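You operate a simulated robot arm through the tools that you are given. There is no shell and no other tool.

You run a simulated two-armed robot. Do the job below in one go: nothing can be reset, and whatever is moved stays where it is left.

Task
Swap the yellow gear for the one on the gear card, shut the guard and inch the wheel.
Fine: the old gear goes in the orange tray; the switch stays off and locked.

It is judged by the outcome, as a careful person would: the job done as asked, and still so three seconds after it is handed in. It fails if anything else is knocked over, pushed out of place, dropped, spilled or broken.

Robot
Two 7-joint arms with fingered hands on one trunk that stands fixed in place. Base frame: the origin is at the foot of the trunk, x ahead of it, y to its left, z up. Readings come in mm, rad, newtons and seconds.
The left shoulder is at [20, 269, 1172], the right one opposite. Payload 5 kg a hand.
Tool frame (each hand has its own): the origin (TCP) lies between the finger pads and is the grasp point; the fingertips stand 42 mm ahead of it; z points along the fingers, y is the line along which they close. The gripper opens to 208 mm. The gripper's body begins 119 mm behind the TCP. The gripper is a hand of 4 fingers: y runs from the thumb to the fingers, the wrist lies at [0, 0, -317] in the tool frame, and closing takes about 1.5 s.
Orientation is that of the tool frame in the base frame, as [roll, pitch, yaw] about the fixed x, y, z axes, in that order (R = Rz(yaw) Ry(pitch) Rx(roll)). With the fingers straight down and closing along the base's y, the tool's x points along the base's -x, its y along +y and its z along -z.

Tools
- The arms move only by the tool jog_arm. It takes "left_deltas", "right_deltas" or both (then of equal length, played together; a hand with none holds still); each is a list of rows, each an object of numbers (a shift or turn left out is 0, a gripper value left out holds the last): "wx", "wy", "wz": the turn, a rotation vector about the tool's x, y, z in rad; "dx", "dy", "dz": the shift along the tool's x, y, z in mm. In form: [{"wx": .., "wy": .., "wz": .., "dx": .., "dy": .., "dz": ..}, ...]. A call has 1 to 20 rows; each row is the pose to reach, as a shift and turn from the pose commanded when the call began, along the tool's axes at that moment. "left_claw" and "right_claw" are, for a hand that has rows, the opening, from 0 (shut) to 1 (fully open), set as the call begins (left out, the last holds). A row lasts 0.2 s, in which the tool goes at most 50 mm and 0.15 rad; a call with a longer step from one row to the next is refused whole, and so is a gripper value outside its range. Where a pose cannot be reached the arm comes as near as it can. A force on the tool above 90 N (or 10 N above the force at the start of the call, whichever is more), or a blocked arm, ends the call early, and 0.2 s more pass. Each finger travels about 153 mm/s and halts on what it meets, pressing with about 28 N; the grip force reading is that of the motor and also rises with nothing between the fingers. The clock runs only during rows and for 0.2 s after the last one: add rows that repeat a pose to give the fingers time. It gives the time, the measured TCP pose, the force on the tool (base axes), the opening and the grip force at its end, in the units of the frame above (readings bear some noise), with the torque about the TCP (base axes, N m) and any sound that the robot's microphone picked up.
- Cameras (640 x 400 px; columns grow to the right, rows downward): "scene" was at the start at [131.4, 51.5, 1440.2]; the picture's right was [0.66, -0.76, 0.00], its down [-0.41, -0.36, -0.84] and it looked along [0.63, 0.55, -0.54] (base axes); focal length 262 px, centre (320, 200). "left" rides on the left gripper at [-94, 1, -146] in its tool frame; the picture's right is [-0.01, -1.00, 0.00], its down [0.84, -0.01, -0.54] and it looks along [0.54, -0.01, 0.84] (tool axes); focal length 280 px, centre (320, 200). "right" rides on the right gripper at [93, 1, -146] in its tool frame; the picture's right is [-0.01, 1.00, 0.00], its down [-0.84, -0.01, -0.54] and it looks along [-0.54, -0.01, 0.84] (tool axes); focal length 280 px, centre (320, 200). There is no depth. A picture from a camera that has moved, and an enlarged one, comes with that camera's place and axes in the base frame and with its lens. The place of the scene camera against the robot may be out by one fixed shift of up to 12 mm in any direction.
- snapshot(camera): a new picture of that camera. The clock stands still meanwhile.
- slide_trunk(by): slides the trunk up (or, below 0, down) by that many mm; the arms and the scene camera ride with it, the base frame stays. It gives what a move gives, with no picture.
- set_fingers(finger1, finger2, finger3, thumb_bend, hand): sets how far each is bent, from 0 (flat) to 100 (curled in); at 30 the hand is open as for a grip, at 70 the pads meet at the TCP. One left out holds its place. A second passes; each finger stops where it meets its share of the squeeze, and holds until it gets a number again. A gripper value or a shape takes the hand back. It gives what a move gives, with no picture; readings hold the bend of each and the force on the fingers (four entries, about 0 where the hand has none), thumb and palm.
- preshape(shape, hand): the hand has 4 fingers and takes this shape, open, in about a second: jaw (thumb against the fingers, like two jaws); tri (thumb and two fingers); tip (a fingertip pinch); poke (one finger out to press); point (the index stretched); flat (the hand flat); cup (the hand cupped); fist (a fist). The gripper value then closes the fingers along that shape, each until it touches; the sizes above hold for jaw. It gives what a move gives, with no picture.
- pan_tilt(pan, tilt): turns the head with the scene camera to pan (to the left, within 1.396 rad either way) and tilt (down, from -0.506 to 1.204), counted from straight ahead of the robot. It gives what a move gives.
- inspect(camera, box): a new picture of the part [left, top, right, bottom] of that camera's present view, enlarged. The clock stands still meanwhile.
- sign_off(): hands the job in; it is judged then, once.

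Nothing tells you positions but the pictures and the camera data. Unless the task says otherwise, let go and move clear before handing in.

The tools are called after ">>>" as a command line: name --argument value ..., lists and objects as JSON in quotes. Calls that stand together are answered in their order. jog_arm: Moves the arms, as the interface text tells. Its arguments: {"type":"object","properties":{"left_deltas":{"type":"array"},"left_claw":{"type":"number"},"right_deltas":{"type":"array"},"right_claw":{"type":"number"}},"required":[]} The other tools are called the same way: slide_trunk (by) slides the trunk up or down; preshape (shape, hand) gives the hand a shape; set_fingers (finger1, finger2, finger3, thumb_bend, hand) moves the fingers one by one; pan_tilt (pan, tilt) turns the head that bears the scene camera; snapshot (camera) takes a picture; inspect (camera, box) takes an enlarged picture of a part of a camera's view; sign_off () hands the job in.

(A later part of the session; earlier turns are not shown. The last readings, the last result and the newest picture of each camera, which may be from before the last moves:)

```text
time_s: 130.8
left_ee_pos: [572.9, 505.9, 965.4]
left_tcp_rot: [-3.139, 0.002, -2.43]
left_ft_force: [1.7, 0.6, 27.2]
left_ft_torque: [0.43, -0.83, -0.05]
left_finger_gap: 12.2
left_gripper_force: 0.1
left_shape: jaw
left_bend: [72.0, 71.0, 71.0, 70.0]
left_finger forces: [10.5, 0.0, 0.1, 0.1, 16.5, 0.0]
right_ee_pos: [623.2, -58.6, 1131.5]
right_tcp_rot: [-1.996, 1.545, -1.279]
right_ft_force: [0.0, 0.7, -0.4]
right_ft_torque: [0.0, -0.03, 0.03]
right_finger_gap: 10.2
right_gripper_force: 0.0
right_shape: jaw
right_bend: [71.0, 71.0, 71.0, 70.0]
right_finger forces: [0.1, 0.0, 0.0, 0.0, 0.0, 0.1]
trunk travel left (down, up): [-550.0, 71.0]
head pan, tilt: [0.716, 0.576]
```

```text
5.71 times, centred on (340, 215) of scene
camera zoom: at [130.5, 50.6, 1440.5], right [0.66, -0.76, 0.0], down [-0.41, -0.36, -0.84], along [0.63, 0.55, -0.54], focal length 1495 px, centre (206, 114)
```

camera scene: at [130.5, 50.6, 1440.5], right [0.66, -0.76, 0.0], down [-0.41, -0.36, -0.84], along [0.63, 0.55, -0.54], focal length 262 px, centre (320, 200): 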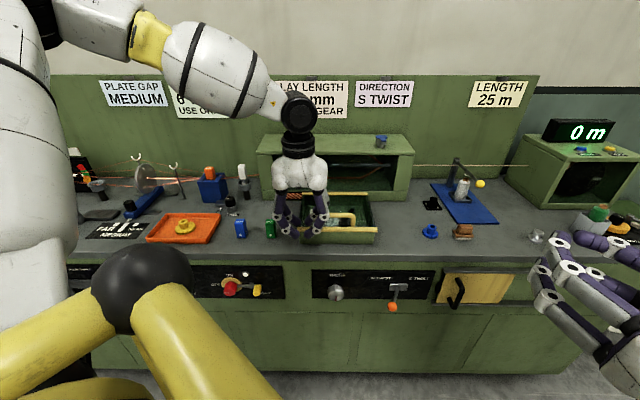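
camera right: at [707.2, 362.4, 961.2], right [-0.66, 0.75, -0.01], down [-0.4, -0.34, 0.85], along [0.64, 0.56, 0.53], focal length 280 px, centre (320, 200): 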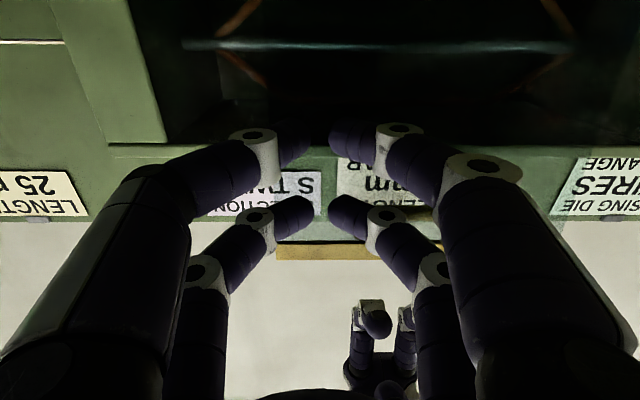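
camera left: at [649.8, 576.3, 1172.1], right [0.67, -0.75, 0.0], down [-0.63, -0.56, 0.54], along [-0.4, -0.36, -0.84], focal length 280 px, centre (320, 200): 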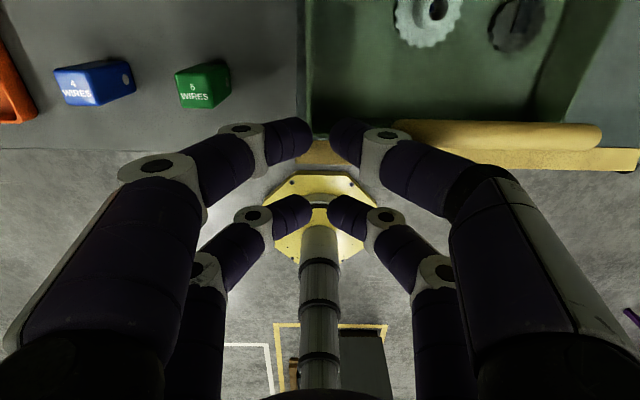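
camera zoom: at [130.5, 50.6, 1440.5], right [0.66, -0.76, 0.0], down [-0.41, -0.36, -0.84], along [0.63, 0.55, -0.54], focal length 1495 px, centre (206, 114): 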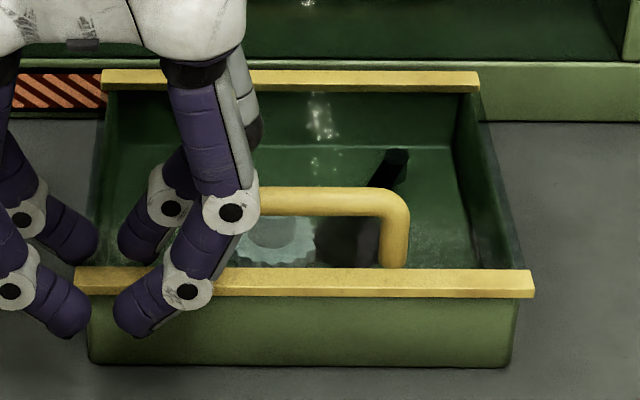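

That move was refused for one over-long step; nothing moved. Repeating with smaller steps.

>>> jog_arm --left_deltas '[{"dz": -12}, {"dz": -35}, {"dz": -70}, {"dz": -105}, {"dz": -140, "dx": 15}, {"dz": -170, "dx": 35, "dy": 15}, {"dz": -195, "dx": 55, "dy": 40}, {"dz": -210, "dx": 75, "dy": 70}, {"dz": -220, "dx": 95, "dy": 105}, {"dz": -225, "dx": 110, "dy": 140}, {"dz": -225, "dx": 120, "dy": 170}]'

>>> snapshot --camera "scene"

>>> inspect --camera "scene" --box '[285, 180, 395, 250]'

>>> inspect --camera "scene" --box '[200, 262, 300, 312]'

```text
time_s: 133.2
left_ee_pos: [370.4, 554.2, 1187.8]
left_tcp_rot: [-3.142, 0.0, -2.429]
left_ft_force: [-0.5, 1.3, 0.5]
left_ft_torque: [-0.04, 0.0, 0.02]
left_finger_gap: 10.6
left_gripper_force: 0.1
left_shape: jaw
left_bend: [71.0, 71.0, 71.0, 70.0]
left_finger forces: [0.0, 0.0, 0.1, 0.1, 0.0, 0.1]
right_ee_pos: [623.1, -57.8, 1130.6]
right_tcp_rot: [-2.021, 1.545, -1.304]
right_ft_force: [-0.5, -0.4, -0.7]
right_ft_torque: [0.03, 0.02, -0.04]
right_finger_gap: 10.5
right_gripper_force: 0.1
right_shape: jaw
right_bend: [71.0, 71.0, 71.0, 70.0]
right_finger forces: [0.0, 0.0, 0.0, 0.0, 0.0, 0.0]
trunk travel left (down, up): [-550.0, 71.0]
head pan, tilt: [0.716, 0.576]
```

```text
taken
camera scene: at [131.3, 52.2, 1440.2], right [0.66, -0.76, 0.0], down [-0.41, -0.36, -0.84], along [0.63, 0.55, -0.54], focal length 262 px, centre (320, 200)
```

scene: 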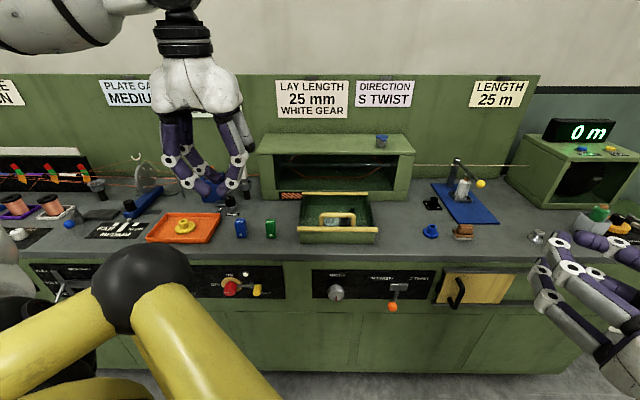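

```text
5.71 times, centred on (340, 215) of scene
camera zoom: at [131.3, 52.2, 1440.2], right [0.66, -0.76, 0.0], down [-0.41, -0.36, -0.84], along [0.63, 0.55, -0.54], focal length 1495 px, centre (206, 114)
```

zoom: 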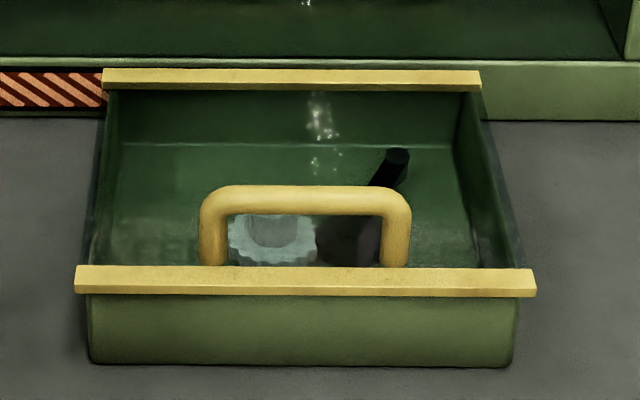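

```text
6.40 times, centred on (250, 287) of scene
camera zoom: at [131.3, 52.2, 1440.2], right [0.66, -0.76, 0.0], down [-0.41, -0.36, -0.84], along [0.63, 0.55, -0.54], focal length 1675 px, centre (768, -357)
```

zoom: 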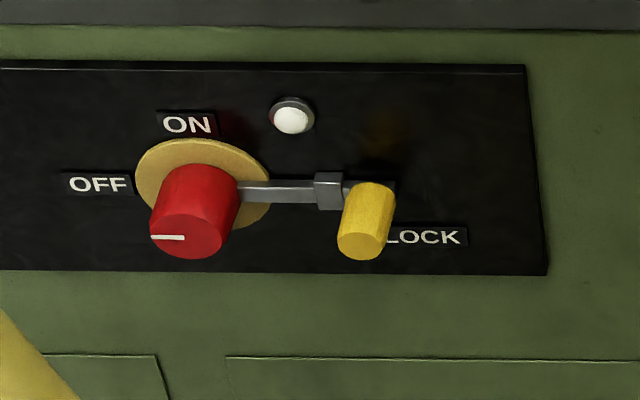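

The guard is shut as originally, and the switch is still OFF and locked. Now the right hand goes down in front of the bench to INCH-knob height (knob ≈ [598, 387, 690]).

>>> jog_arm --right_deltas '[{"dx": 40}, {"dx": 85}, {"dx": 130}, {"dx": 175}, {"dx": 220}, {"dx": 265}, {"dx": 310}, {"dx": 350}, {"dx": 370}]'

>>> snapshot --camera "scene"

>>> snapshot --camera "right"

```text
time_s: 135.2
left_ee_pos: [370.6, 553.4, 1187.6]
left_tcp_rot: [-3.141, -0.001, -2.427]
left_ft_force: [-1.2, -0.3, -0.4]
left_ft_torque: [0.0, -0.02, -0.01]
left_finger_gap: 10.7
left_gripper_force: 0.1
left_shape: jaw
left_bend: [71.0, 71.0, 71.0, 70.0]
left_finger forces: [0.1, 0.0, 0.0, 0.0, 0.1, 0.1]
right_ee_pos: [624.1, -66.4, 760.1]
right_tcp_rot: [-2.007, 1.545, -1.29]
right_ft_force: [0.4, -0.1, 0.2]
right_ft_torque: [-0.06, 0.05, 0.02]
right_finger_gap: 10.7
right_gripper_force: 0.1
right_shape: jaw
right_bend: [71.0, 71.0, 71.0, 70.0]
right_finger forces: [0.0, 0.1, 0.1, 0.0, 0.0, 0.0]
trunk travel left (down, up): [-550.0, 71.0]
head pan, tilt: [0.716, 0.576]
```

```text
taken
camera scene: at [131.5, 51.5, 1440.2], right [0.66, -0.76, 0.0], down [-0.41, -0.36, -0.84], along [0.63, 0.55, -0.54], focal length 262 px, centre (320, 200)
```

scene: 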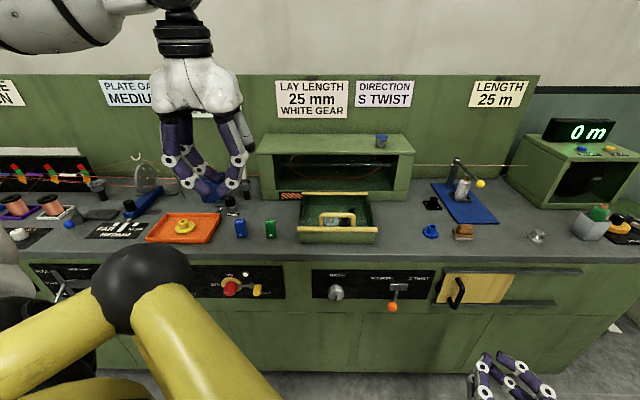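

```text
taken
camera right: at [514.2, -163.9, 666.1], right [-0.66, 0.75, -0.01], down [-0.4, -0.34, 0.85], along [0.64, 0.56, 0.53], focal length 280 px, centre (320, 200)
```

right: 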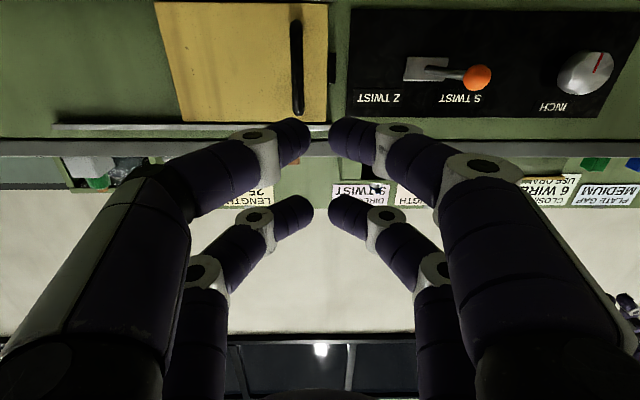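

Three views agree the knob is at about [590, 379, 716], protruding ~35 mm from the panel. I'll bring the right hand, open, to a stand-off straight in front of it.

>>> jog_arm --right_deltas '[{"dx": 5, "dy": 40}, {"dx": 10, "dy": 84}, {"dx": 16, "dy": 128}, {"dx": 22, "dy": 172}, {"dx": 28, "dy": 216}, {"dx": 34, "dy": 260}, {"dx": 40, "dy": 304}, {"dx": 44, "dy": 340}, {"dx": 44, "dy": 359, "dz": 25}, {"dx": 44, "dy": 359, "dz": 60}, {"dx": 44, "dy": 359, "dz": 95}, {"dx": 44, "dy": 359, "dz": 128}, {"dx": 44, "dy": 359, "dz": 128}]' --right_claw 0.45

>>> snapshot --camera "scene"

>>> snapshot --camera "right"

```text
time_s: 138.0
left_ee_pos: [371.3, 554.1, 1188.0]
left_tcp_rot: [-3.142, -0.002, -2.429]
left_ft_force: [0.6, 0.4, 0.4]
left_ft_torque: [0.02, 0.04, -0.01]
left_finger_gap: 10.6
left_gripper_force: 0.0
left_shape: jaw
left_bend: [71.0, 71.0, 71.0, 70.0]
left_finger forces: [0.0, 0.1, 0.1, 0.0, 0.1, 0.0]
right_ee_pos: [486.6, 289.5, 707.4]
right_tcp_rot: [-2.101, 1.546, -1.383]
right_ft_force: [0.5, 0.3, 0.2]
right_ft_torque: [0.03, 0.01, 0.06]
right_finger_gap: 93.5
right_gripper_force: 0.0
right_shape: jaw
right_bend: [73.0, 73.0, 73.0, 70.0]
right_finger forces: [0.1, 0.0, 0.0, 0.0, 0.0, 0.1]
trunk travel left (down, up): [-550.0, 71.0]
head pan, tilt: [0.716, 0.576]
```

```text
taken
camera scene: at [131.9, 51.6, 1440.2], right [0.66, -0.76, 0.0], down [-0.41, -0.36, -0.84], along [0.63, 0.55, -0.54], focal length 262 px, centre (320, 200)
```

scene: 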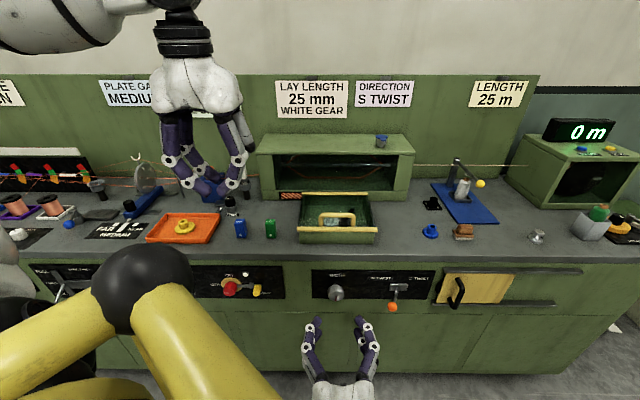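

```text
taken
camera right: at [375.6, 192.6, 614.9], right [-0.66, 0.75, -0.01], down [-0.4, -0.34, 0.85], along [0.64, 0.56, 0.53], focal length 280 px, centre (320, 200)
```

right: 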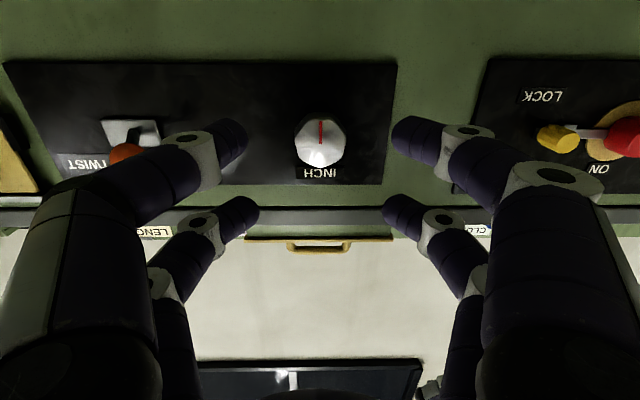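

The knob is centred sideways and ~12 mm above the hand's axis. I'll raise the hand by that and advance 85 mm, then re-check.

>>> jog_arm --right_deltas '[{"dx": -6}, {"dx": -11}, {"dx": -11, "dz": 20}, {"dx": -11, "dz": 42}, {"dx": -11, "dz": 64}, {"dx": -11, "dz": 80}, {"dx": -11, "dz": 80}, {"dx": -11, "dz": 80}]'

>>> snapshot --camera "right"

>>> inspect --camera "right" --box '[210, 80, 430, 240]'

>>> inspect --camera "scene" --box '[270, 250, 410, 350]'

```text
time_s: 139.8
left_ee_pos: [370.3, 554.3, 1189.6]
left_tcp_rot: [3.139, -0.001, -2.429]
left_ft_force: [-0.2, 0.0, -0.5]
left_ft_torque: [0.03, -0.02, 0.01]
left_finger_gap: 10.7
left_gripper_force: 0.1
left_shape: jaw
left_bend: [71.0, 71.0, 71.0, 70.0]
left_finger forces: [0.0, 0.0, 0.1, 0.1, 0.1, 0.0]
right_ee_pos: [548.2, 341.1, 716.9]
right_tcp_rot: [-2.041, 1.547, -1.324]
right_ft_force: [0.4, 1.1, -0.5]
right_ft_torque: [-0.03, 0.0, -0.02]
right_finger_gap: 93.7
right_gripper_force: 0.1
right_shape: jaw
right_bend: [73.0, 73.0, 73.0, 70.0]
right_finger forces: [0.0, 0.1, 0.1, 0.0, 0.0, 0.0]
trunk travel left (down, up): [-550.0, 71.0]
head pan, tilt: [0.716, 0.576]
```

```text
taken
camera right: at [437.3, 243.3, 624.2], right [-0.66, 0.75, -0.01], down [-0.4, -0.34, 0.85], along [0.64, 0.56, 0.53], focal length 280 px, centre (320, 200)
```

right: 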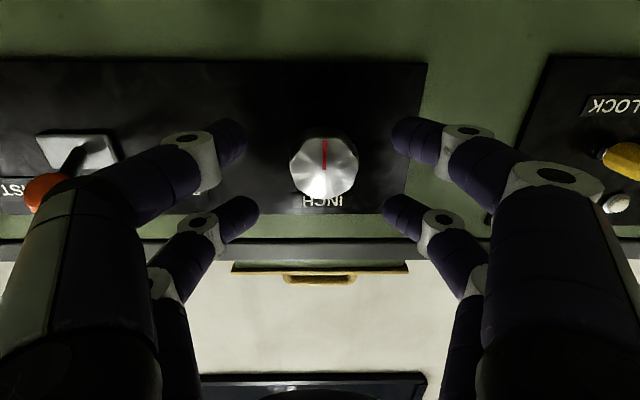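

```text
2.50 times, centred on (320, 160) of right
camera zoom: at [437.3, 243.3, 624.2], right [-0.66, 0.75, -0.01], down [-0.4, -0.34, 0.85], along [0.64, 0.56, 0.53], focal length 701 px, centre (320, 300)
```

zoom: 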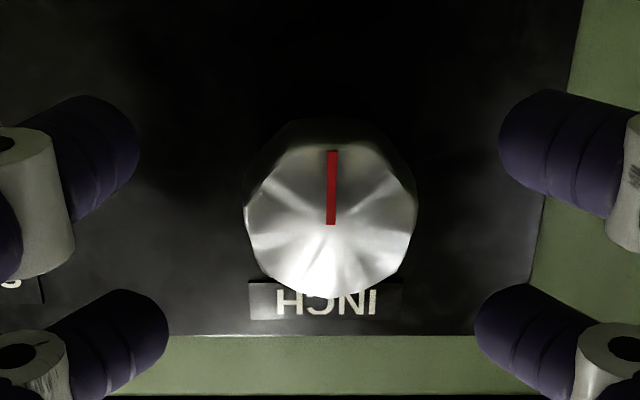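

```text
4.00 times, centred on (340, 300) of scene
camera zoom: at [131.5, 51.5, 1440.2], right [0.66, -0.76, 0.0], down [-0.41, -0.36, -0.84], along [0.63, 0.55, -0.54], focal length 1047 px, centre (240, -200)
```

zoom: 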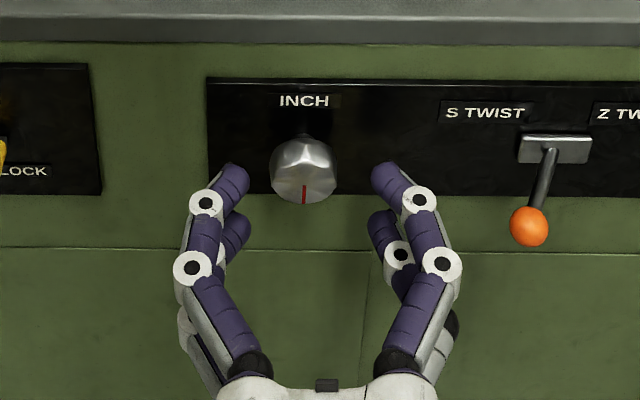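

Nearly centred (≈ 4 mm to correct). Advancing 30 mm so the fingertips surround the knob without touching the panel.

>>> jog_arm --right_deltas '[{"dy": 3.5, "dx": -1, "dz": 5}, {"dy": 3.5, "dx": -1, "dz": 12}, {"dy": 3.5, "dx": -1, "dz": 19}, {"dy": 3.5, "dx": -1, "dz": 26}, {"dy": 3.5, "dx": -1, "dz": 30}, {"dy": 3.5, "dx": -1, "dz": 30}]'

>>> inspect --camera "right" --box '[210, 80, 430, 240]'

>>> inspect --camera "scene" --box '[270, 250, 410, 350]'

```text
time_s: 141.2
left_ee_pos: [371.0, 554.0, 1188.1]
left_tcp_rot: [-3.14, -0.001, -2.428]
left_ft_force: [0.4, -0.3, -0.6]
left_ft_torque: [0.02, 0.0, -0.01]
left_finger_gap: 10.8
left_gripper_force: 0.1
left_shape: jaw
left_bend: [71.0, 71.0, 71.0, 70.0]
left_finger forces: [0.0, 0.0, 0.1, 0.0, 0.0, 0.0]
right_ee_pos: [567.4, 362.4, 717.7]
right_tcp_rot: [-2.041, 1.545, -1.323]
right_ft_force: [-0.3, -0.2, -1.1]
right_ft_torque: [0.02, -0.04, 0.01]
right_finger_gap: 93.5
right_gripper_force: 0.0
right_shape: jaw
right_bend: [73.0, 73.0, 73.0, 70.0]
right_finger forces: [0.0, 0.0, 0.0, 0.0, 0.1, 0.0]
trunk travel left (down, up): [-550.0, 71.0]
head pan, tilt: [0.716, 0.576]
```

```text
2.50 times, centred on (320, 160) of right
camera zoom: at [456.9, 265.6, 625.1], right [-0.66, 0.75, -0.01], down [-0.4, -0.34, 0.85], along [0.64, 0.56, 0.53], focal length 701 px, centre (320, 300)
```

zoom: 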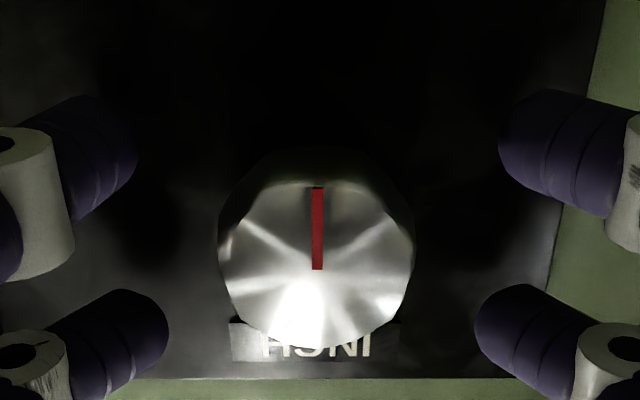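

```text
4.00 times, centred on (340, 300) of scene
camera zoom: at [131.5, 51.6, 1440.2], right [0.66, -0.76, 0.0], down [-0.41, -0.36, -0.84], along [0.63, 0.55, -0.54], focal length 1047 px, centre (240, -200)
```

zoom: 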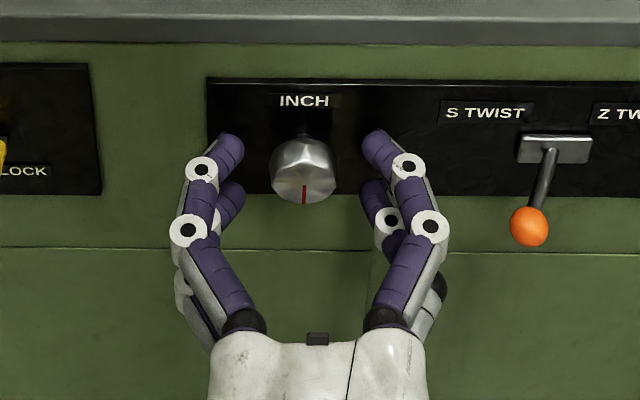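

The knob is centred in the hand. Closing on it.

>>> jog_arm --right_deltas '[{"dz": 0}, {"dz": 0}, {"dz": 0}, {"dz": 0}, {"dz": 0}, {"dz": 0}]' --right_claw 0.0

>>> inspect --camera "right" --box '[210, 80, 430, 240]'

>>> inspect --camera "scene" --box '[270, 250, 410, 350]'

```text
time_s: 142.6
left_ee_pos: [371.7, 554.2, 1188.3]
left_tcp_rot: [-3.141, -0.002, -2.427]
left_ft_force: [0.4, 0.1, 0.2]
left_ft_torque: [-0.02, 0.0, 0.0]
left_finger_gap: 10.8
left_gripper_force: 0.0
left_shape: jaw
left_bend: [71.0, 71.0, 71.0, 70.0]
left_finger forces: [0.0, 0.1, 0.0, 0.1, 0.1, 0.0]
right_ee_pos: [567.6, 363.5, 717.2]
right_tcp_rot: [-2.048, 1.545, -1.33]
right_ft_force: [6.9, 8.4, -2.3]
right_ft_torque: [-0.04, 0.0, 0.02]
right_finger_gap: 22.9
right_gripper_force: 28.3
right_shape: jaw
right_bend: [72.0, 72.0, 73.0, 70.0]
right_finger forces: [21.2, 24.4, 22.3, 0.1, 19.9, 0.1]
trunk travel left (down, up): [-550.0, 71.0]
head pan, tilt: [0.716, 0.576]
```

```text
2.50 times, centred on (320, 160) of right
camera zoom: at [457.0, 265.8, 625.0], right [-0.66, 0.75, -0.01], down [-0.4, -0.34, 0.85], along [0.64, 0.56, 0.53], focal length 701 px, centre (320, 300)
```

zoom: 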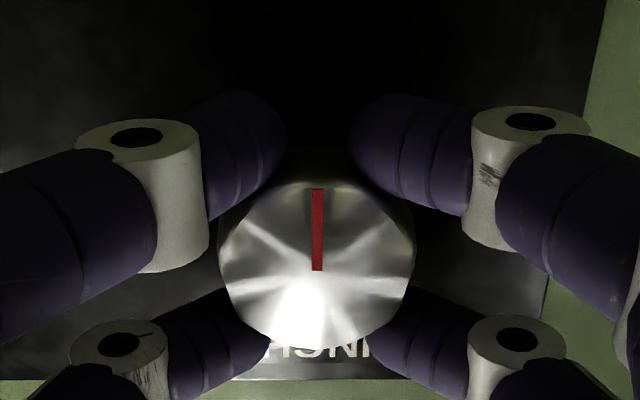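

```text
4.00 times, centred on (340, 300) of scene
camera zoom: at [131.9, 51.9, 1440.1], right [0.66, -0.76, 0.0], down [-0.41, -0.36, -0.84], along [0.63, 0.55, -0.54], focal length 1047 px, centre (240, -200)
```

zoom: 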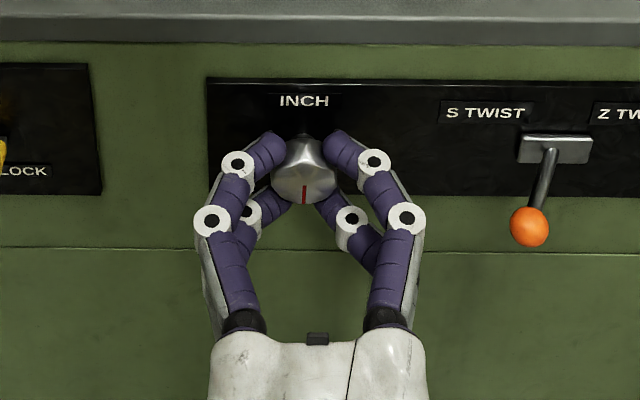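

All four digits grip the knob evenly. I'll turn it clockwise (as seen from the robot) by ~0.6 rad and watch.

>>> jog_arm --right_deltas '[{"wz": 0.1, "dy": 0.3}, {"wz": 0.2, "dy": 0.5}, {"wz": 0.3, "dy": 0.8, "dx": -0.1}, {"wz": 0.4, "dy": 1, "dx": -0.2}, {"wz": 0.5, "dy": 1.2, "dx": -0.3}, {"wz": 0.6, "dy": 1.5, "dx": -0.5}, {"wz": 0.6, "dy": 1.5, "dx": -0.5}]'

>>> inspect --camera "scene" --box '[270, 250, 410, 350]'

>>> inspect --camera "right" --box '[210, 80, 430, 240]'

>>> inspect --camera "scene" --box '[285, 180, 395, 250]'

```text
time_s: 144.2
left_ee_pos: [371.9, 555.5, 1188.9]
left_tcp_rot: [3.14, -0.003, -2.428]
left_ft_force: [0.5, -0.1, -0.1]
left_ft_torque: [-0.03, -0.04, 0.02]
left_finger_gap: 10.5
left_gripper_force: 0.0
left_shape: jaw
left_bend: [71.0, 71.0, 71.0, 70.0]
left_finger forces: [0.1, 0.0, 0.0, 0.0, 0.1, 0.0]
right_ee_pos: [566.0, 363.1, 718.3]
right_tcp_rot: [1.591, 0.994, 2.304]
right_ft_force: [27.1, 21.4, 8.4]
right_ft_torque: [0.23, -0.25, 0.02]
right_finger_gap: 21.6
right_gripper_force: 28.3
right_shape: jaw
right_bend: [72.0, 72.0, 72.0, 70.0]
right_finger forces: [20.4, 26.8, 25.8, 0.0, 19.1, 0.0]
trunk travel left (down, up): [-550.0, 71.0]
head pan, tilt: [0.716, 0.576]
```

```text
4.00 times, centred on (340, 300) of scene
camera zoom: at [132.3, 52.3, 1440.1], right [0.66, -0.76, 0.0], down [-0.41, -0.36, -0.84], along [0.63, 0.55, -0.54], focal length 1047 px, centre (240, -200)
```

zoom: 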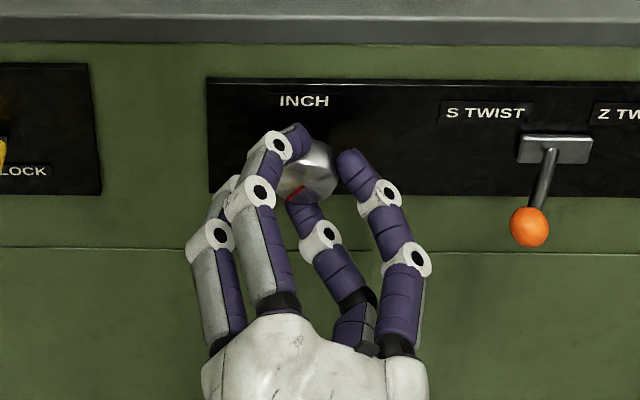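

```text
2.50 times, centred on (320, 160) of right
camera zoom: at [421.0, 306.2, 641.3], right [-0.54, 0.63, 0.56], down [-0.09, -0.7, 0.7], along [0.84, 0.33, 0.44], focal length 701 px, centre (320, 300)
```

zoom: 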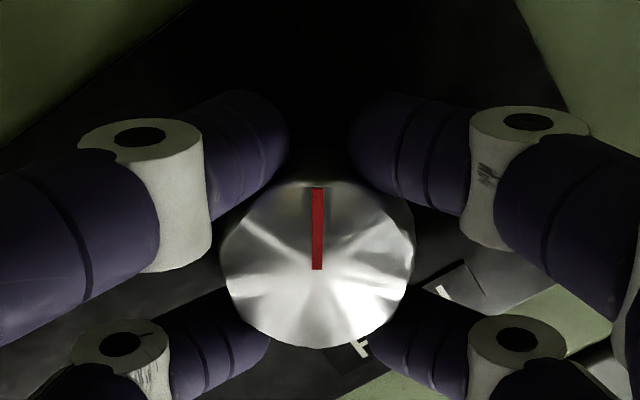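

```text
5.71 times, centred on (340, 215) of scene
camera zoom: at [132.3, 52.3, 1440.1], right [0.66, -0.76, 0.0], down [-0.41, -0.36, -0.84], along [0.63, 0.55, -0.54], focal length 1495 px, centre (206, 114)
```

zoom: 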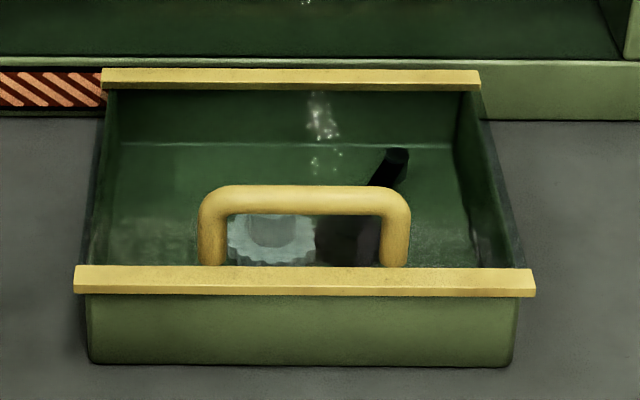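

The knob turned with the hand. I'll continue to about 1.45 rad total and check for forces or sounds.

>>> jog_arm --right_deltas '[{"wz": 0.1, "dy": 0.2, "dx": -0.1}, {"wz": 0.2, "dy": 0.4, "dx": -0.3}, {"wz": 0.3, "dy": 0.6, "dx": -0.5}, {"wz": 0.4, "dy": 0.7, "dx": -0.7}, {"wz": 0.5, "dy": 0.8, "dx": -1}, {"wz": 0.6, "dy": 0.9, "dx": -1.2}, {"wz": 0.7, "dy": 0.9, "dx": -1.5}, {"wz": 0.8, "dy": 0.9, "dx": -1.8}, {"wz": 0.85, "dy": 0.9, "dx": -1.9}, {"wz": 0.85, "dy": 0.9, "dx": -1.9}]'

>>> inspect --camera "scene" --box '[270, 250, 410, 350]'

>>> inspect --camera "right" --box '[210, 80, 430, 240]'

>>> snapshot --camera "scene"

```text
time_s: 146.0
left_ee_pos: [370.9, 554.9, 1188.0]
left_tcp_rot: [3.141, -0.002, -2.428]
left_ft_force: [1.4, -0.7, -0.1]
left_ft_torque: [0.16, 0.16, 0.0]
left_finger_gap: 10.6
left_gripper_force: 0.1
left_shape: jaw
left_bend: [71.0, 71.0, 71.0, 70.0]
left_finger forces: [0.1, 0.0, 0.0, 0.0, 0.0, 0.0]
right_ee_pos: [568.2, 360.9, 717.9]
right_tcp_rot: [1.579, 0.256, 2.302]
right_ft_force: [-41.5, 48.4, 8.0]
right_ft_torque: [0.22, -0.52, 1.66]
right_finger_gap: 19.5
right_gripper_force: 27.8
right_shape: jaw
right_bend: [71.0, 72.0, 73.0, 71.0]
right_finger forces: [59.0, 27.0, 22.9, 0.1, 34.4, 0.1]
trunk travel left (down, up): [-550.0, 71.0]
head pan, tilt: [0.716, 0.576]
stopped in row 8 (right hand): the force on the tool passed its limit at 93 N (the readings are from after the stop); the commanded pose is now the measured one
```

```text
4.00 times, centred on (340, 300) of scene
camera zoom: at [130.5, 52.2, 1440.6], right [0.66, -0.76, 0.0], down [-0.41, -0.36, -0.84], along [0.63, 0.55, -0.54], focal length 1047 px, centre (240, -200)
```

zoom: 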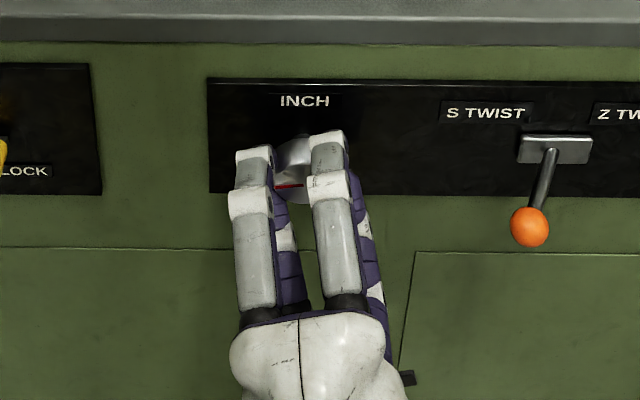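

```text
2.50 times, centred on (320, 160) of right
camera zoom: at [398.3, 331.0, 694.2], right [-0.15, 0.18, 0.97], down [0.14, -0.97, 0.21], along [0.98, 0.17, 0.12], focal length 701 px, centre (320, 300)
```

zoom: 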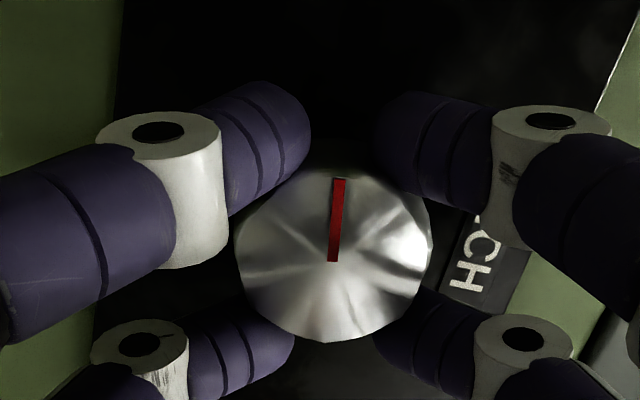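

```text
taken
camera scene: at [130.5, 52.2, 1440.6], right [0.66, -0.76, 0.0], down [-0.41, -0.36, -0.84], along [0.63, 0.55, -0.54], focal length 262 px, centre (320, 200)
```

scene: 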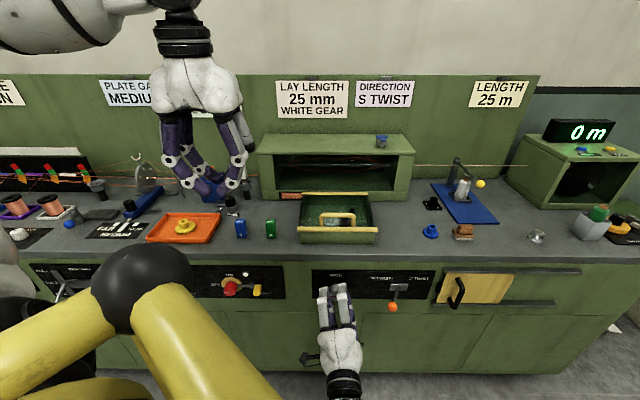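

The turn reached about 1.3 rad before side force built up (slightly off-centre hand, little axial torque). I'll check what has moved in the machine.

>>> inspect --camera "scene" --box '[310, 205, 370, 240]'

>>> inspect --camera "scene" --box '[500, 100, 640, 250]'

>>> inspect --camera "scene" --box '[250, 130, 420, 210]'

>>> inspect --camera "scene" --box '[80, 140, 200, 250]'

```text
10.67 times, centred on (340, 222) of scene
camera zoom: at [130.5, 52.2, 1440.6], right [0.66, -0.76, 0.0], down [-0.41, -0.36, -0.84], along [0.63, 0.55, -0.54], focal length 2791 px, centre (107, -40)
```

zoom: 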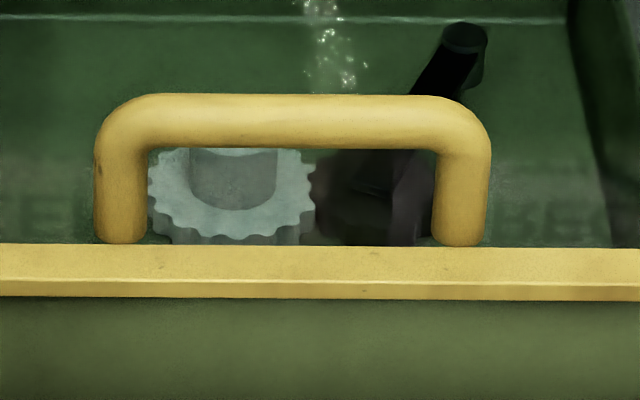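

```text
2.67 times, centred on (570, 175) of scene
camera zoom: at [130.5, 52.2, 1440.6], right [0.66, -0.76, 0.0], down [-0.41, -0.36, -0.84], along [0.63, 0.55, -0.54], focal length 698 px, centre (-347, 267)
```

zoom: 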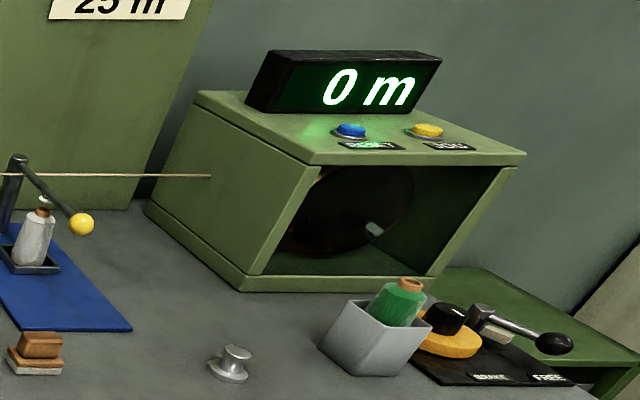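

```text
3.76 times, centred on (335, 170) of scene
camera zoom: at [130.5, 52.2, 1440.6], right [0.66, -0.76, 0.0], down [-0.41, -0.36, -0.84], along [0.63, 0.55, -0.54], focal length 985 px, centre (264, 313)
```

zoom: 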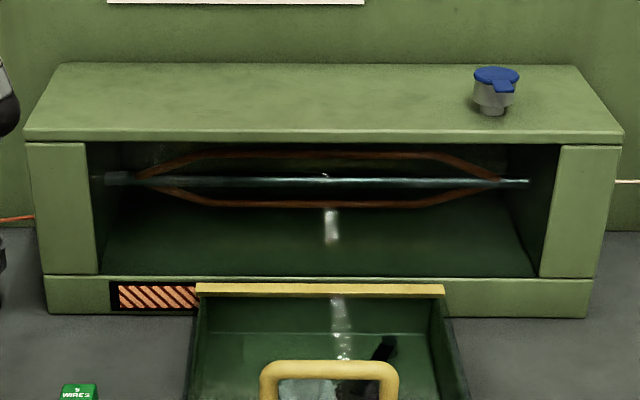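

```text
3.64 times, centred on (140, 195) of scene
camera zoom: at [130.5, 52.2, 1440.6], right [0.66, -0.76, 0.0], down [-0.41, -0.36, -0.84], along [0.63, 0.55, -0.54], focal length 952 px, centre (974, 218)
```

zoom: 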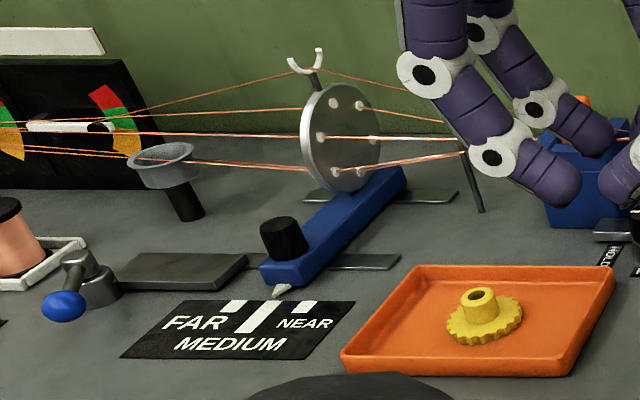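

The idler arm has swung into mesh with the white gear now that the guard is shut, so the train is complete and turning. The knob has gone ~72°; I'll release it, check it stays, and take one more bite so the inch is unmistakable.

>>> jog_arm --right_deltas '[{"dz": 0}, {"dz": 0}, {"dz": 0}, {"dz": 0}, {"dz": 0}]' --right_claw 0.45

>>> inspect --camera "right" --box '[210, 80, 430, 240]'

>>> inspect --camera "scene" --box '[270, 250, 410, 350]'

>>> inspect --camera "scene" --box '[310, 205, 370, 240]'

```text
time_s: 147.2
left_ee_pos: [370.5, 555.8, 1188.6]
left_tcp_rot: [-3.141, -0.002, -2.429]
left_ft_force: [-0.6, 0.3, 0.5]
left_ft_torque: [-0.02, -0.01, 0.02]
left_finger_gap: 10.5
left_gripper_force: 0.0
left_shape: jaw
left_bend: [71.0, 71.0, 71.0, 70.0]
left_finger forces: [0.0, 0.1, 0.0, 0.0, 0.0, 0.1]
right_ee_pos: [572.9, 356.4, 713.2]
right_tcp_rot: [1.583, 0.253, 2.296]
right_ft_force: [-0.8, 0.6, -0.5]
right_ft_torque: [0.0, 0.01, -0.01]
right_finger_gap: 92.8
right_gripper_force: 0.0
right_shape: jaw
right_bend: [73.0, 73.0, 73.0, 70.0]
right_finger forces: [0.0, 0.1, 0.0, 0.0, 0.1, 0.0]
trunk travel left (down, up): [-550.0, 71.0]
head pan, tilt: [0.716, 0.576]
```

```text
2.50 times, centred on (320, 160) of right
camera zoom: at [402.3, 327.5, 691.8], right [-0.15, 0.19, 0.97], down [0.14, -0.97, 0.21], along [0.98, 0.16, 0.12], focal length 701 px, centre (320, 300)
```

zoom: 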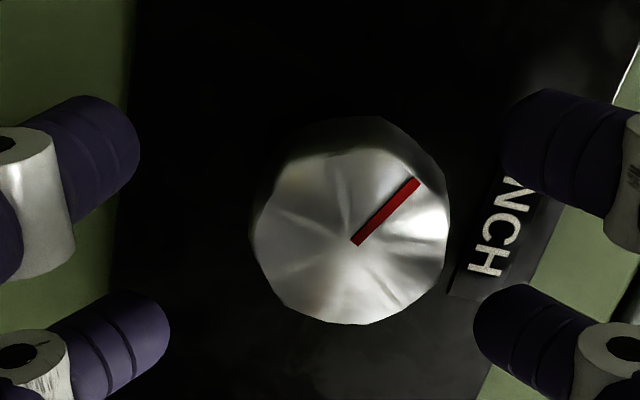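

```text
4.00 times, centred on (340, 300) of scene
camera zoom: at [131.4, 51.7, 1440.1], right [0.66, -0.76, 0.0], down [-0.41, -0.36, -0.84], along [0.63, 0.55, -0.54], focal length 1047 px, centre (240, -200)
```

zoom: 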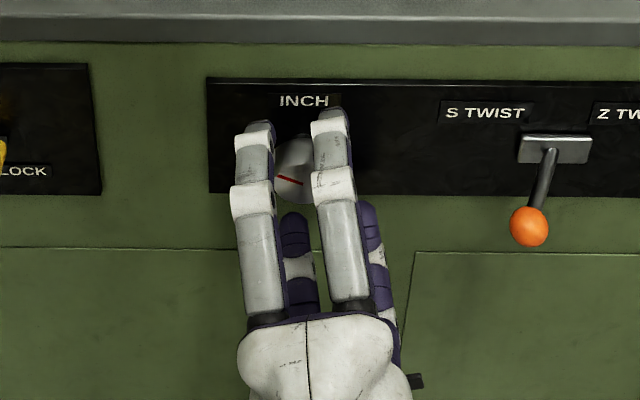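

```text
10.67 times, centred on (340, 222) of scene
camera zoom: at [131.4, 51.7, 1440.1], right [0.66, -0.76, 0.0], down [-0.41, -0.36, -0.84], along [0.63, 0.55, -0.54], focal length 2791 px, centre (107, -40)
```

zoom: 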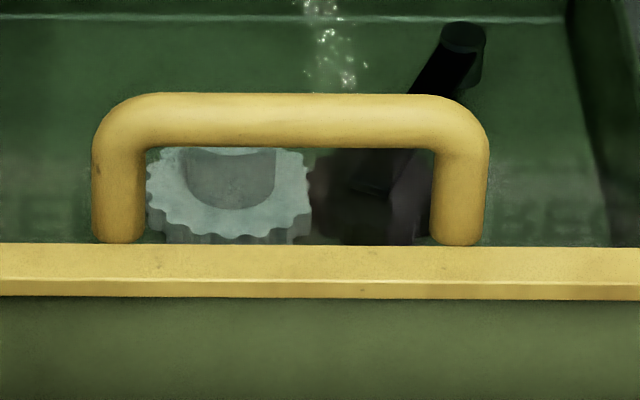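

After release the knob stays turned, now a good quarter turn clockwise from its start, and the white gear has moved round. I'll check the other wheels for movement to judge whether the inch registered.

>>> inspect --camera "scene" --box '[500, 100, 640, 250]'

>>> inspect --camera "scene" --box '[250, 130, 420, 210]'

>>> inspect --camera "scene" --box '[80, 140, 200, 250]'

```text
2.67 times, centred on (570, 175) of scene
camera zoom: at [131.4, 51.7, 1440.1], right [0.66, -0.76, 0.0], down [-0.41, -0.36, -0.84], along [0.63, 0.55, -0.54], focal length 698 px, centre (-347, 267)
```

zoom: 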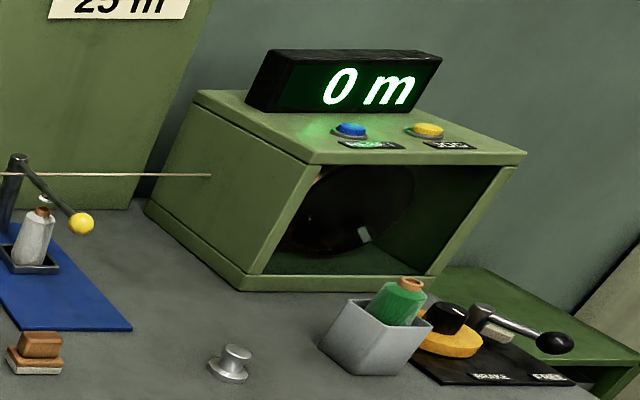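

```text
3.76 times, centred on (335, 170) of scene
camera zoom: at [131.4, 51.7, 1440.1], right [0.66, -0.76, 0.0], down [-0.41, -0.36, -0.84], along [0.63, 0.55, -0.54], focal length 985 px, centre (264, 313)
```

zoom: 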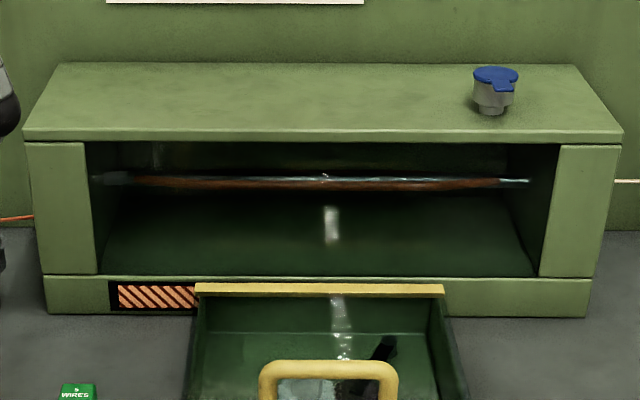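

```text
3.64 times, centred on (140, 195) of scene
camera zoom: at [131.4, 51.7, 1440.1], right [0.66, -0.76, 0.0], down [-0.41, -0.36, -0.84], along [0.63, 0.55, -0.54], focal length 952 px, centre (974, 218)
```

zoom: 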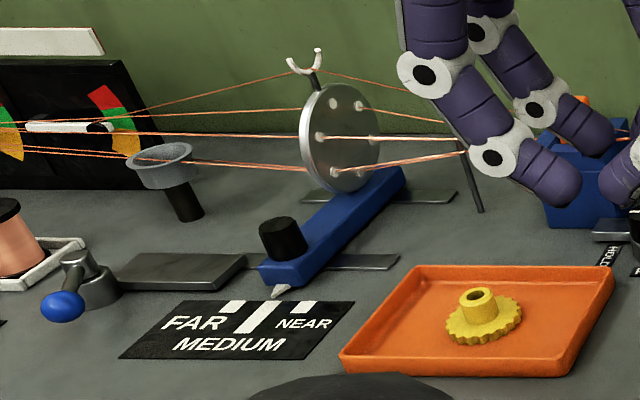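

The haul-off wheel's tag and the rotor bow have both moved, so the inch works. For a clear result I'll back off, rewind the wrist and give the knob one more smooth bite, better centred.

>>> jog_arm --right_deltas '[{"dz": -15}, {"dz": -35}, {"dz": -55}, {"dz": -55, "wz": -0.14}, {"dz": -55, "wz": -0.28}, {"dz": -55, "wz": -0.42}, {"dz": -55, "wz": -0.56}, {"dz": -55, "wz": -0.7}, {"dz": -55, "wz": -0.84}, {"dz": -55, "wz": -0.98}, {"dz": -55, "wz": -1.12}, {"dz": -55, "wz": -1.26}, {"dz": -55, "wz": -1.32}, {"dz": -55, "wz": -1.32}, {"dz": -55, "wz": -1.32}]'

>>> inspect --camera "right" --box '[210, 80, 430, 240]'

>>> inspect --camera "scene" --box '[310, 262, 370, 312]'

```text
time_s: 150.4
left_ee_pos: [371.4, 553.9, 1187.9]
left_tcp_rot: [3.141, -0.001, -2.429]
left_ft_force: [-0.3, 0.1, 0.6]
left_ft_torque: [0.01, 0.0, -0.02]
left_finger_gap: 10.6
left_gripper_force: 0.3
left_shape: jaw
left_bend: [71.0, 71.0, 71.0, 70.0]
left_finger forces: [0.0, 0.1, 0.1, 0.0, 0.1, 0.0]
right_ee_pos: [529.2, 320.7, 715.8]
right_tcp_rot: [-3.086, 1.558, -2.362]
right_ft_force: [0.9, -0.1, -0.1]
right_ft_torque: [0.0, 0.04, -0.03]
right_finger_gap: 93.1
right_gripper_force: 0.0
right_shape: jaw
right_bend: [73.0, 73.0, 73.0, 70.0]
right_finger forces: [0.0, 0.1, 0.0, 0.0, 0.0, 0.0]
trunk travel left (down, up): [-550.0, 71.0]
head pan, tilt: [0.716, 0.576]
```

```text
2.50 times, centred on (320, 160) of right
camera zoom: at [418.4, 224.6, 621.7], right [-0.66, 0.75, 0.01], down [-0.39, -0.36, 0.85], along [0.64, 0.56, 0.53], focal length 701 px, centre (320, 300)
```

zoom: 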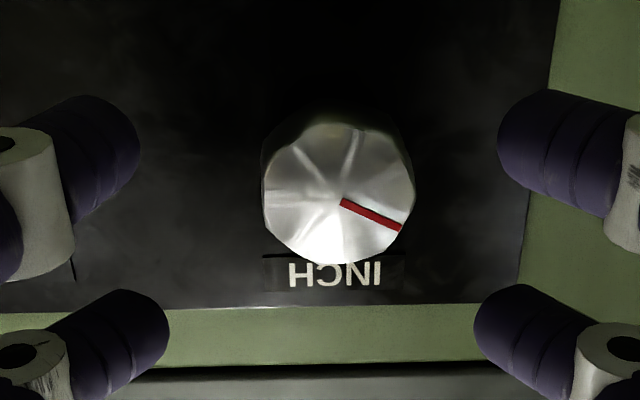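

```text
8.00 times, centred on (340, 287) of scene
camera zoom: at [131.5, 51.5, 1440.2], right [0.66, -0.76, 0.0], down [-0.41, -0.36, -0.84], along [0.63, 0.55, -0.54], focal length 2093 px, centre (160, -496)
```

zoom: 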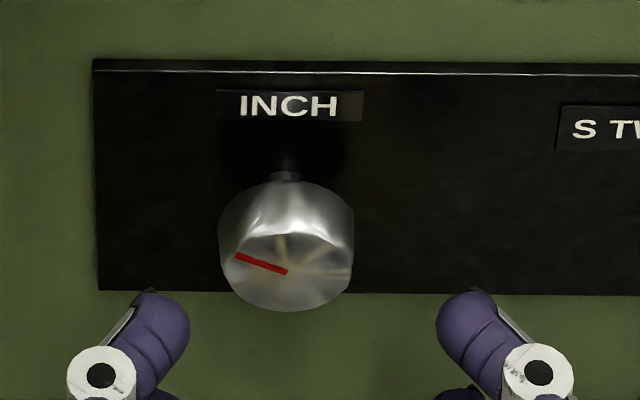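

The knob now stands ~115° clockwise of its start and stays there. I'll re-centre (8 mm up, 7 mm left) and advance for one more short turn.

>>> jog_arm --right_deltas '[{"dx": -4, "dy": 4}, {"dx": -8, "dy": 7}, {"dx": -8, "dy": 7, "dz": 14}, {"dx": -8, "dy": 7, "dz": 28}, {"dx": -8, "dy": 7, "dz": 40}, {"dx": -8, "dy": 7, "dz": 40}, {"dx": -8, "dy": 7, "dz": 40}]'

>>> inspect --camera "right" --box '[210, 80, 430, 240]'

```text
time_s: 152.0
left_ee_pos: [370.8, 553.5, 1188.3]
left_tcp_rot: [3.14, -0.002, -2.429]
left_ft_force: [0.8, -0.2, -0.1]
left_ft_torque: [0.04, -0.02, -0.03]
left_finger_gap: 10.4
left_gripper_force: 0.0
left_shape: jaw
left_bend: [71.0, 71.0, 71.0, 70.0]
left_finger forces: [0.0, 0.1, 0.0, 0.0, 0.0, 0.1]
right_ee_pos: [555.7, 352.0, 724.0]
right_tcp_rot: [-3.14, 1.558, -2.421]
right_ft_force: [-0.2, -0.5, 0.1]
right_ft_torque: [0.0, 0.01, 0.05]
right_finger_gap: 93.1
right_gripper_force: 0.1
right_shape: jaw
right_bend: [73.0, 73.0, 73.0, 70.0]
right_finger forces: [0.0, 0.0, 0.0, 0.0, 0.0, 0.0]
trunk travel left (down, up): [-550.0, 71.0]
head pan, tilt: [0.716, 0.576]
```

```text
2.50 times, centred on (320, 160) of right
camera zoom: at [444.5, 256.0, 630.3], right [-0.66, 0.75, 0.01], down [-0.39, -0.36, 0.85], along [0.64, 0.55, 0.53], focal length 701 px, centre (320, 300)
```

zoom: 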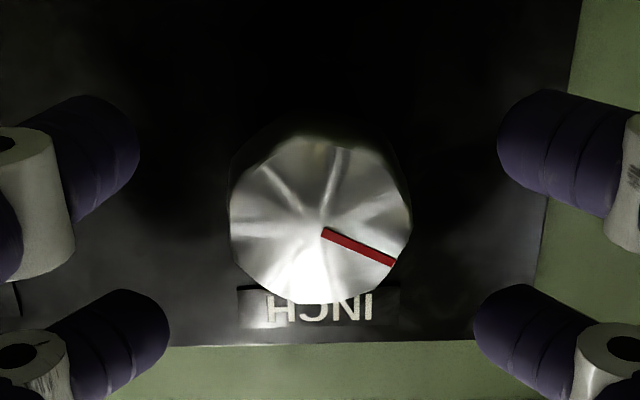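

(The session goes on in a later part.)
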